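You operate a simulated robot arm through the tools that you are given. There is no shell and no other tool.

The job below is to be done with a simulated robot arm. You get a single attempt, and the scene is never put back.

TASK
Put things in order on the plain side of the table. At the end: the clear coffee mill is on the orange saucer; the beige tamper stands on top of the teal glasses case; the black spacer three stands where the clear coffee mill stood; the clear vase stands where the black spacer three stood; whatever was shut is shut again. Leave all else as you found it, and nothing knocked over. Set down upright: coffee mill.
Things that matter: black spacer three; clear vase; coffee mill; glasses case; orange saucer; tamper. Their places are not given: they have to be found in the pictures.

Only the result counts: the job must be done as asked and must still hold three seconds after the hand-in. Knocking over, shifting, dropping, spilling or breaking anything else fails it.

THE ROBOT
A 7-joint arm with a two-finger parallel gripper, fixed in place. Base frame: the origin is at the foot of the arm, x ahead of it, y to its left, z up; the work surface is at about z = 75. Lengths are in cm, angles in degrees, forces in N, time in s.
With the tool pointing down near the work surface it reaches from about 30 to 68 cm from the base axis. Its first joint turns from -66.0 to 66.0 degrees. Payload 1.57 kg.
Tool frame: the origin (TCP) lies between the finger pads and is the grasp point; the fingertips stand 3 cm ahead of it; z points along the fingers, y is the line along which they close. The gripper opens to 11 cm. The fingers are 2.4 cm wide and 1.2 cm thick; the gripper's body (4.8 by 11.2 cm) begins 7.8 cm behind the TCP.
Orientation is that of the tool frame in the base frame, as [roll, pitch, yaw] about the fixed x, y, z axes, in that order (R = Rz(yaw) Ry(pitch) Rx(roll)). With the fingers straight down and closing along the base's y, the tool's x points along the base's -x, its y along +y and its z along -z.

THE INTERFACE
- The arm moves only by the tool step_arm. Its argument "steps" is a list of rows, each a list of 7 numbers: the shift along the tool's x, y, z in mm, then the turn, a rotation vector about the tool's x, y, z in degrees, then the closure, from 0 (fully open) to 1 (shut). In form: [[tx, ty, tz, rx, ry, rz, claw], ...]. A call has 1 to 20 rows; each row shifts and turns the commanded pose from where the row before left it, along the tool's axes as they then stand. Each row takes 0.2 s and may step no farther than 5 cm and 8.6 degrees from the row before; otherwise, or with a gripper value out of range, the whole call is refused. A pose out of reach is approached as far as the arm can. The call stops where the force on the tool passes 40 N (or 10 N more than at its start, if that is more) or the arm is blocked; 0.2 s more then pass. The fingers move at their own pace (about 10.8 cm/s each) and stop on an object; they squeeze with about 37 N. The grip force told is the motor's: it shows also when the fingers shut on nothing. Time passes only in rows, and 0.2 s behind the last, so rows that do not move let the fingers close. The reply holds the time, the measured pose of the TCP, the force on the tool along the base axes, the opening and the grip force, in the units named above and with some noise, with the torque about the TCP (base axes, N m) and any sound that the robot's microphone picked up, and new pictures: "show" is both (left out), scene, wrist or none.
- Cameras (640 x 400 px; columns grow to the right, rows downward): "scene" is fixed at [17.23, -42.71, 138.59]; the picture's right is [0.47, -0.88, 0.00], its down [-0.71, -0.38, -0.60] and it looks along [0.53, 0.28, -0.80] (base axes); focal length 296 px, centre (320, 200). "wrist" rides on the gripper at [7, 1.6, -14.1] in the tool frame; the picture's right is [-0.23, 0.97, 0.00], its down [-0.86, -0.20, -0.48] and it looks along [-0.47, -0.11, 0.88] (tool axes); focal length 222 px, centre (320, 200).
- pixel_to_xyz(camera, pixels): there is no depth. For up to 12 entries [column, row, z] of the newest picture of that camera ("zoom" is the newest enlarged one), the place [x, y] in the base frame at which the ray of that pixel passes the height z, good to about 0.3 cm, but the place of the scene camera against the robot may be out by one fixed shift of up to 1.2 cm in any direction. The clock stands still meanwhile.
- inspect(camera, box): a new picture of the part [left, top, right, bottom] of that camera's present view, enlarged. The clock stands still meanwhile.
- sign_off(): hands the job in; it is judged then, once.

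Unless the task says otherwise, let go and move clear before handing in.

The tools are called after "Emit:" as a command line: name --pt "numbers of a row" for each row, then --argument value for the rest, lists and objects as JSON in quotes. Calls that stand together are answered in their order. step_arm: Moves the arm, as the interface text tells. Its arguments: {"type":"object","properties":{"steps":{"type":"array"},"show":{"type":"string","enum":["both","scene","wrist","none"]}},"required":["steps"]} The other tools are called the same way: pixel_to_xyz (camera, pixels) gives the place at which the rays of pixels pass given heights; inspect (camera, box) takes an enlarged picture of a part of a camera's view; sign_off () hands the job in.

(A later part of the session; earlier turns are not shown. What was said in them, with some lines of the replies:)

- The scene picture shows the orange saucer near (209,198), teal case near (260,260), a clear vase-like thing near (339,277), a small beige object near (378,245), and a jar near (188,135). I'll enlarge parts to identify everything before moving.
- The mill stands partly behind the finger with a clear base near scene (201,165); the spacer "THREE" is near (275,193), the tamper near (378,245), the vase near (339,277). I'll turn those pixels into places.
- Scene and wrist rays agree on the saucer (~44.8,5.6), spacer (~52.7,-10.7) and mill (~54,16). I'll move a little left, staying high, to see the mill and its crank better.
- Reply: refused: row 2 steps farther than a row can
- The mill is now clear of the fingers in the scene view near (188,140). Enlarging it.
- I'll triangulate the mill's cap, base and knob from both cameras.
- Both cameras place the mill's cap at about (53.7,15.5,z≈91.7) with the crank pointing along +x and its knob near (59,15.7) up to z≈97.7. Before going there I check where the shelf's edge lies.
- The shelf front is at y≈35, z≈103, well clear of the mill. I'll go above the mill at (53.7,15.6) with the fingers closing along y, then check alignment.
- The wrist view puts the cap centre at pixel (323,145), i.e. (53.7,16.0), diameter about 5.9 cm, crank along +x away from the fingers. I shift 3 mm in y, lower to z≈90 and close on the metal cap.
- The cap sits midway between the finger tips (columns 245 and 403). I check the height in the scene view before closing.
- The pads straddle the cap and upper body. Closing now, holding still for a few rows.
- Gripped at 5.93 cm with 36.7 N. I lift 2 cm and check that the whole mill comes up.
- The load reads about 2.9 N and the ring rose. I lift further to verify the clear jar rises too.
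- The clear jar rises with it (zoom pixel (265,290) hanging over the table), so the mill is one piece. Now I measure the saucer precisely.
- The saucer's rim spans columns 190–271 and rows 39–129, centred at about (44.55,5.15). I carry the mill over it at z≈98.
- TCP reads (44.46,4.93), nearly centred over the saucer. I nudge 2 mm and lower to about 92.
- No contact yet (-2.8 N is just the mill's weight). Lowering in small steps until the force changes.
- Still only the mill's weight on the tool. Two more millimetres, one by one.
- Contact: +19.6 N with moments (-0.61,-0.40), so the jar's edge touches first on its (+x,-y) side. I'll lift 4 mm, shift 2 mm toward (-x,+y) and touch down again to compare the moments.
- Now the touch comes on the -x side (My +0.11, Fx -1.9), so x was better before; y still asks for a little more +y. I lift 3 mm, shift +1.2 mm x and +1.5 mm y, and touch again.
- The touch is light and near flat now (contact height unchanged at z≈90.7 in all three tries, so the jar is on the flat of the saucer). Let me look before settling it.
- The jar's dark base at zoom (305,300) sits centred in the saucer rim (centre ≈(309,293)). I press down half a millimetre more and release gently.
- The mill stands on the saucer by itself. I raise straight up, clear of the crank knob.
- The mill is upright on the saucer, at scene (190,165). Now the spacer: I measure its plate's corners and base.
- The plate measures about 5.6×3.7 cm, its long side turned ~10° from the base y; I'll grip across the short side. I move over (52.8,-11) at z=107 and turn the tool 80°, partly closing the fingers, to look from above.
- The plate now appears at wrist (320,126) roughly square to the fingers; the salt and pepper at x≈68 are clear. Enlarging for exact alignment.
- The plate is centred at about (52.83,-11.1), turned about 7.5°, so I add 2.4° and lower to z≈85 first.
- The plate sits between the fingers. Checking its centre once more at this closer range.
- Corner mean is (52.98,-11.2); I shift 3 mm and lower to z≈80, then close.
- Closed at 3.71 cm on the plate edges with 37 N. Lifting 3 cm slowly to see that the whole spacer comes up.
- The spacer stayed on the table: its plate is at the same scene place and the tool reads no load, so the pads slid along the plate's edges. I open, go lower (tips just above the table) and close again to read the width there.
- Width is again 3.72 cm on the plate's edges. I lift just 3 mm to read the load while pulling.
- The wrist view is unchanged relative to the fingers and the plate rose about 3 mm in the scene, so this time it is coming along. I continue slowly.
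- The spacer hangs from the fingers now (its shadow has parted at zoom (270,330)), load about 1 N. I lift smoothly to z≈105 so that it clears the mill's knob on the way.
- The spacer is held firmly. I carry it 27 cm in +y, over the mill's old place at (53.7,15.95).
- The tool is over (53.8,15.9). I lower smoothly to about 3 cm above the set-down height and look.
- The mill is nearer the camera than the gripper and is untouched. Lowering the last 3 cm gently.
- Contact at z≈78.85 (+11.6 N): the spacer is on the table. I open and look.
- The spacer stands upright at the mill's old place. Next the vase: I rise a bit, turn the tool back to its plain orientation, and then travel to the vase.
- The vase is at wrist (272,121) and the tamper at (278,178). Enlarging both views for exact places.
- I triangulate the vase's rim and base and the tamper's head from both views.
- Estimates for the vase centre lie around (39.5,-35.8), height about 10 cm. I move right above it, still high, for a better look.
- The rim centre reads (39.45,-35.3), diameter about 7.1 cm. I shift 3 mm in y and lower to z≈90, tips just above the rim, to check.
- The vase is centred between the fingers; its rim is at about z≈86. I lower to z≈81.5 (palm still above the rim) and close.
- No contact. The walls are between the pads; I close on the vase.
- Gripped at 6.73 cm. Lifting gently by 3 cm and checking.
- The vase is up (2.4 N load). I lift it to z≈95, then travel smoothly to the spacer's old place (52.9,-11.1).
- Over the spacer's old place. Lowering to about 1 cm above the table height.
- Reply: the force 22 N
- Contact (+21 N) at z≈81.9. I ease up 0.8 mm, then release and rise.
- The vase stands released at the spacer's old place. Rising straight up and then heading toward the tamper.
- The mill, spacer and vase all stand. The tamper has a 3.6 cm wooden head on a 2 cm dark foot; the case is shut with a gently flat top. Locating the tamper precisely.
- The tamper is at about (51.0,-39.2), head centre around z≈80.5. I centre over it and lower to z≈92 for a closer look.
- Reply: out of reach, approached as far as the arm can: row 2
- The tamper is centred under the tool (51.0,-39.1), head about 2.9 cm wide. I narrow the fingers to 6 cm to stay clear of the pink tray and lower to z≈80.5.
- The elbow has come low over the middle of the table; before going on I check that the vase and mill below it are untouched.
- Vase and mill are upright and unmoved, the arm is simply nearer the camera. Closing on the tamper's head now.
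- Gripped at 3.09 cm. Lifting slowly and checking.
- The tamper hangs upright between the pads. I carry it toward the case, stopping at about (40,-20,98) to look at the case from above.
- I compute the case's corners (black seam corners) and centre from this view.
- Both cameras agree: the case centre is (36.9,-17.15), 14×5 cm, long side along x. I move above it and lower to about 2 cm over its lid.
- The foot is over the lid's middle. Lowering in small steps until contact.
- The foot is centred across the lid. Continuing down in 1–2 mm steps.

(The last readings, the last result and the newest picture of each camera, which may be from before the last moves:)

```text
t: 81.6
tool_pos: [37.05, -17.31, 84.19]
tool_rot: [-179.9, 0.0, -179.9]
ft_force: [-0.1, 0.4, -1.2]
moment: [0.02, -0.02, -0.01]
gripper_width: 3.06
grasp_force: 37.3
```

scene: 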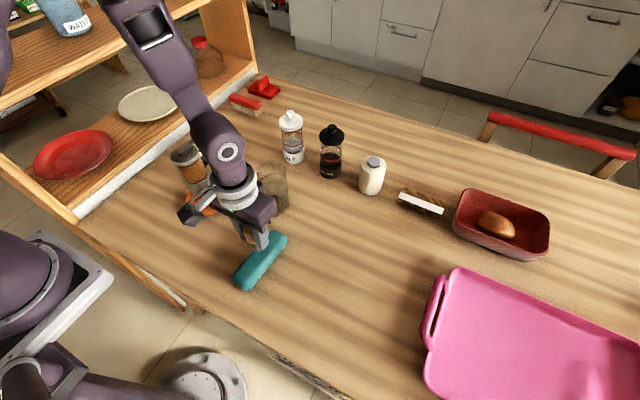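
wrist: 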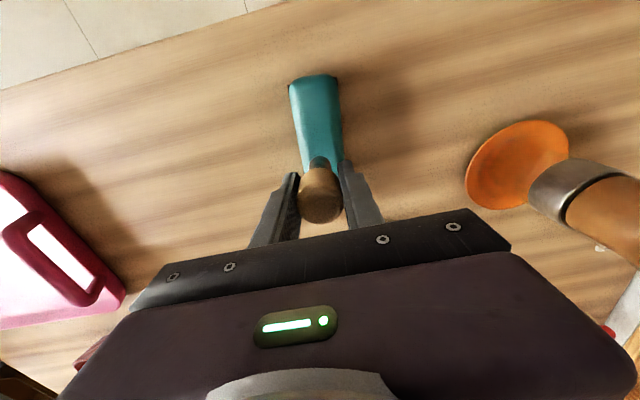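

Emit:
step_arm --pt "0 0 1 0 0 0 1" --pt "0 0 1 0 0 0 1" --pt "0 0 0 0 0 0 1" --show "none"

Emit:
inspect --camera "scene" --box '[230, 210, 290, 270]'

Emit:
inspect --camera "wrist" --box '[260, 100, 380, 220]'

```text
t: 82.4
tool_pos: [37.05, -17.24, 84.15]
tool_rot: [179.9, 0.1, -179.9]
ft_force: [-0.5, -0.4, -1.4]
moment: [-0.01, 0.0, -0.01]
gripper_width: 3.07
grasp_force: 37.2
```

```text
6.67 times, centred on (260, 240) of scene
```

zoom: 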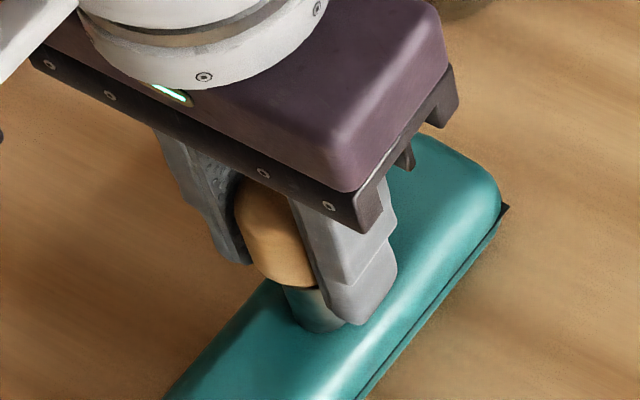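

```text
3.33 times, centred on (320, 160) of wrist
```

zoom: 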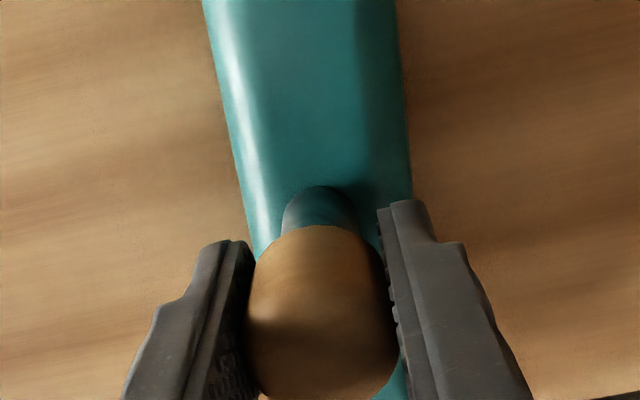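

Still no contact (-1.4 N is the tamper's weight); the foot's shadow is closing in on it. Continuing.

Emit:
step_arm --pt "0 0 1 0 0 0 1" --pt "0 0 1 0 0 0 1" --pt "0 0 0 0 0 0 1" --show "none"

```text
t: 83.2
tool_pos: [37.02, -17.14, 84.0]
tool_rot: [-179.9, 0.1, -180.0]
ft_force: [0.0, 0.8, 28.5]
moment: [0.03, 0.02, 0.05]
gripper_width: 3.08
grasp_force: 36.5
```

Firm flat contact: +28.5 N with almost no moment, so the foot sits squarely on the lid. I ease off 0.9 mm and open slowly.

Emit:
step_arm --pt "0 0 -0.9 0 0 0 1" --pt "0 0 0 0 0 0 1" --show "none"

```text
t: 83.8
tool_pos: [36.97, -17.17, 84.06]
tool_rot: [179.9, 0.0, 180.0]
ft_force: [1.5, -1.9, 5.8]
moment: [-0.09, -0.13, 0.01]
gripper_width: 3.04
grasp_force: 36.9
```

Emit:
step_arm --pt "0 0 0 0 0 0 0.7" --pt "0 0 0 0 0 0 0.66" --pt "0 0 0 0 0 0 0.55" --pt "0 0 0 0 0 0 0.4" --pt "0 0 0 0 0 0 0.4"

Emit:
inspect --camera "scene" --box '[230, 210, 290, 270]'

Emit:
inspect --camera "wrist" --box '[260, 100, 380, 220]'

```text
t: 85.0
tool_pos: [37.02, -17.2, 84.01]
tool_rot: [180.0, 0.0, -180.0]
ft_force: [0.1, 0.4, 0.2]
moment: [0.04, -0.02, 0.0]
gripper_width: 6.59
grasp_force: 0.1
```

scene: 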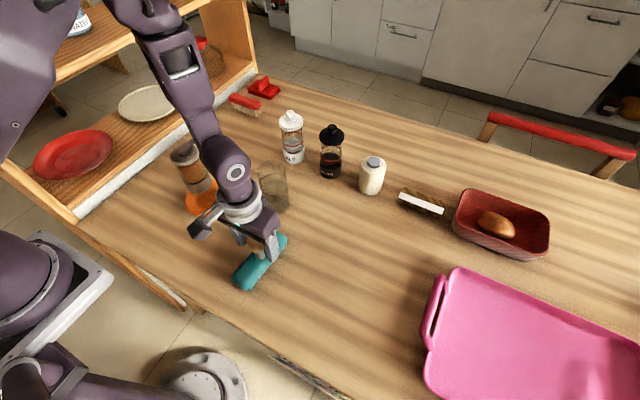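
wrist: 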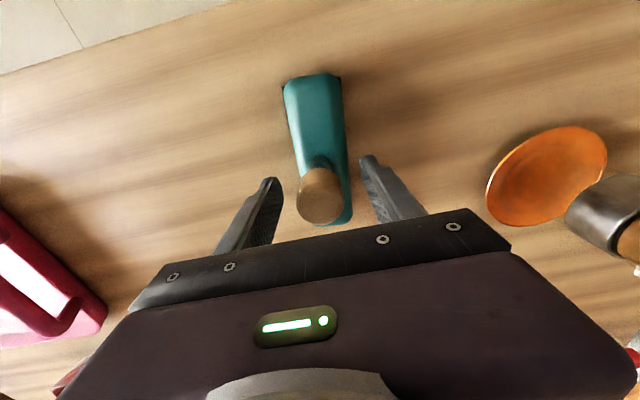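

```text
6.67 times, centred on (260, 240) of scene
```

zoom: 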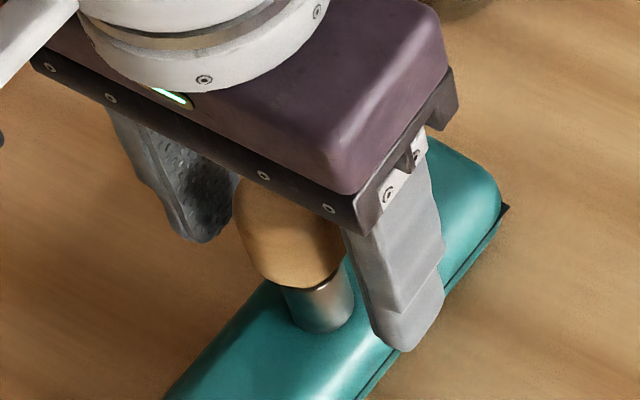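

```text
3.33 times, centred on (320, 160) of wrist
```

zoom: 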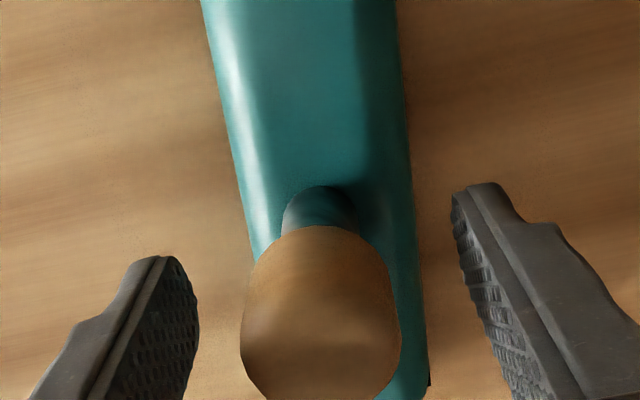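

The tamper stands free on the lid. I rise straight up, gently, with the fingers clear on both sides.

Emit:
step_arm --pt "0 0 -10 0 0 0 0.4" --pt "0 0 -20 0 0 0 0.4" --pt "0 0 -30 0 0 0 0.4" --pt "0 0 -40 0 0 0 0.4" --pt "0 0 -45 0 0 0 0.4" --pt "0 0 -45 0 0 0 0.4" --pt "0 0 -45 0 0 0 0.4" --pt "0 0 0 0 0 0 0.4"

Emit:
inspect --camera "scene" --box '[220, 210, 300, 300]'

Emit:
inspect --camera "scene" --box '[140, 80, 320, 230]'

Emit:
inspect --camera "wrist" --box '[240, 40, 640, 240]'

```text
t: 86.8
tool_pos: [36.89, -17.29, 107.5]
tool_rot: [180.0, 0.0, 180.0]
ft_force: [0.8, -0.4, -0.4]
moment: [-0.01, -0.03, 0.01]
gripper_width: 6.6
grasp_force: 0.0
```

scene: 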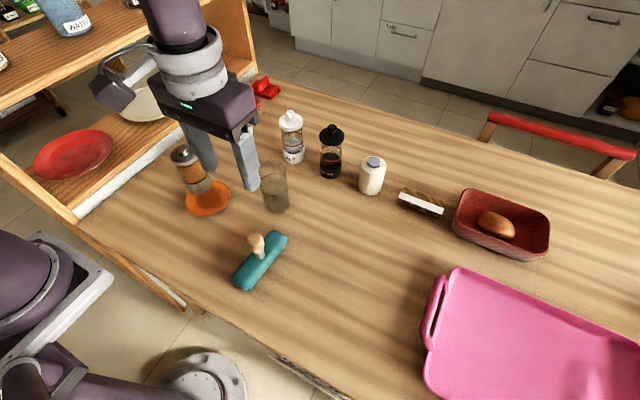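
wrist: 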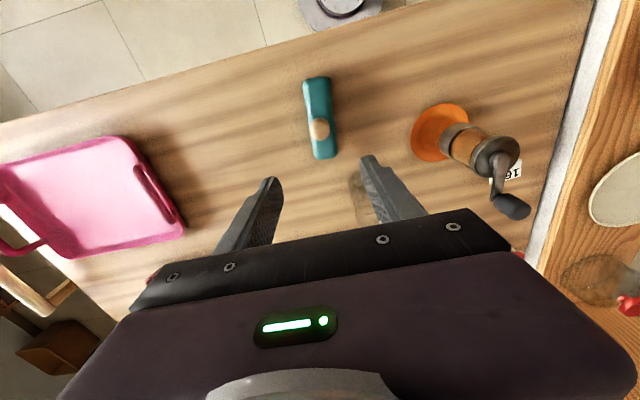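

```text
4.44 times, centred on (260, 255) of scene
```

zoom: 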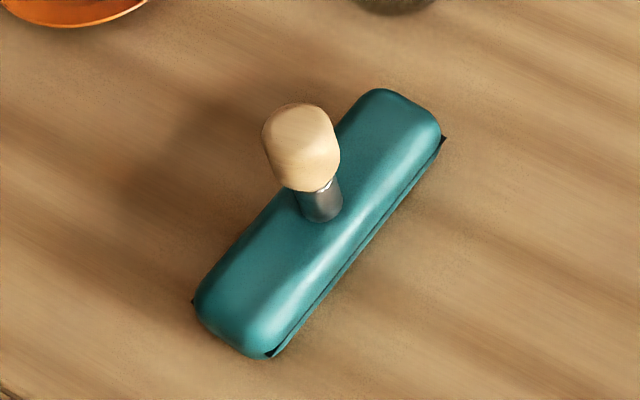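

```text
2.67 times, centred on (230, 155) of scene
```

zoom: 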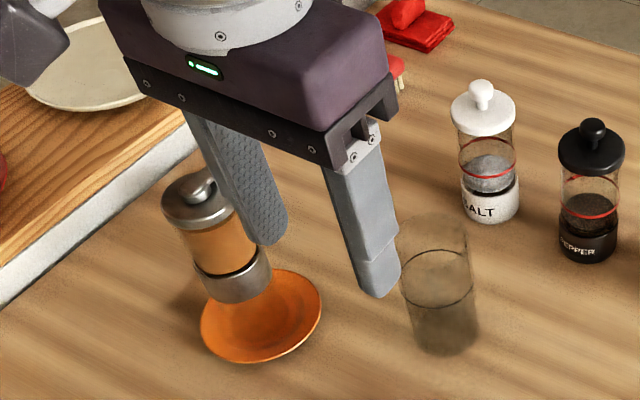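

```text
1.60 times, centred on (440, 140) of wrist
```

zoom: 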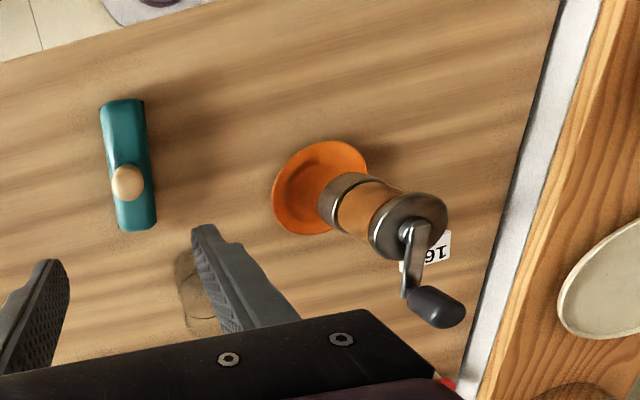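

Everything is in place; the tamper stands on the lid at scene (257,245). I move the hand away to the right for an unobstructed final check.

Emit:
step_arm --pt "0 -30 -20 0 0 0 0.2" --pt "0 -40 -20 0 0 0 0" --pt "0 -40 0 0 0 0 0" --pt "0 -40 0 0 0 0 0" --pt "0 0 0 0 0 0 0" --pt "0 0 0 0 0 0 0"

Emit:
inspect --camera "scene" --box '[140, 80, 320, 230]'

Emit:
inspect --camera "scene" --box '[220, 210, 300, 300]'

Emit:
pixel_to_xyz --camera "scene" --pixels '[[277, 204, 75], [273, 178, 86], [207.8, 198.6, 76]]'

```text
t: 88.2
tool_pos: [37.02, -32.11, 111.57]
tool_rot: [-179.9, 0.0, 179.9]
ft_force: [-0.1, 0.9, -0.6]
moment: [0.0, 0.01, 0.0]
gripper_width: 11.01
grasp_force: 0.1
```

scene: 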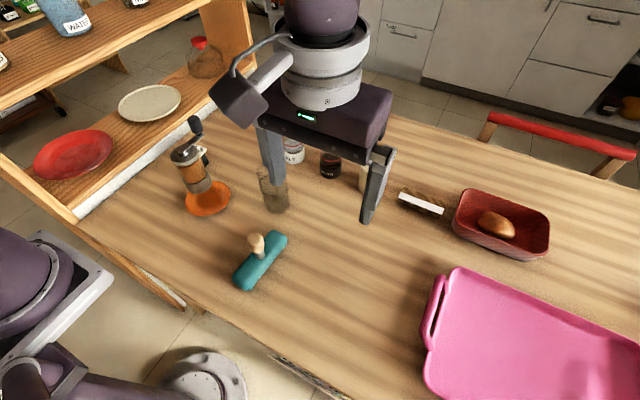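
wrist: 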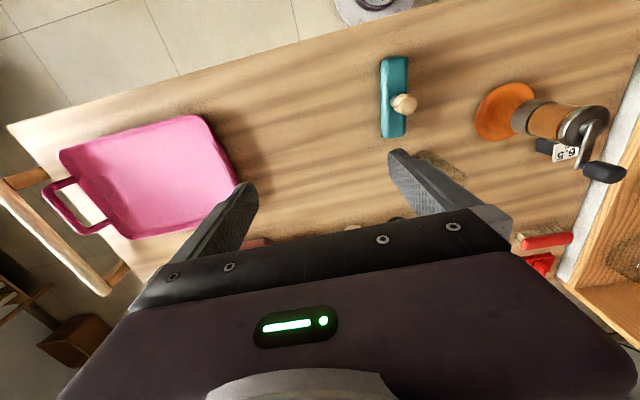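

```text
2.67 times, centred on (230, 155) of scene
```

zoom: 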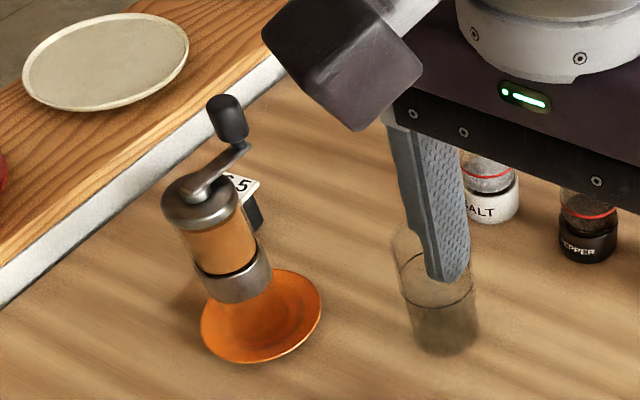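

```text
4.44 times, centred on (260, 255) of scene
```

zoom: 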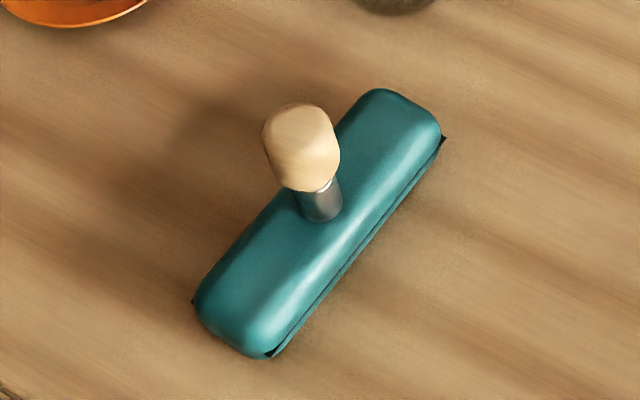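

```text
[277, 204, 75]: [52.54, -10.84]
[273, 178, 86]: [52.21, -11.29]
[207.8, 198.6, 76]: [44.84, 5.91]
```

In the final pictures the mill stands upright on the saucer (scene (190,170)), the spacer is at the mill's old place, the vase is at the spacer's old place (≈(272,190)), and the tamper is steady on the shut case (257,245). Nothing else has shifted and the hand is clear, so I hand in.

Emit:
sign_off

```text
The job is handed in.
```

The job is handed in. All four moves were done, and the last pictures show everything standing:

- **Coffee mill:** upright on the orange saucer. The saucer may have shifted about 3 mm while I set the mill down.
- **Black spacer three:** standing where the mill stood. My first grip slid off its top plate and left it on the table; the second grip, taken lower, held.
- **Clear vase:** standing where the spacer stood.
- **Beige tamper:** standing on the middle of the teal glasses case. I watched it for about three seconds after letting go and it stayed steady.

The glasses case stayed shut, and I opened nothing. Nothing was knocked over. As far as the pictures show, the other objects are where they were, though the arm hid part of the white jar in the last view. The hand was open and clear when I handed in.
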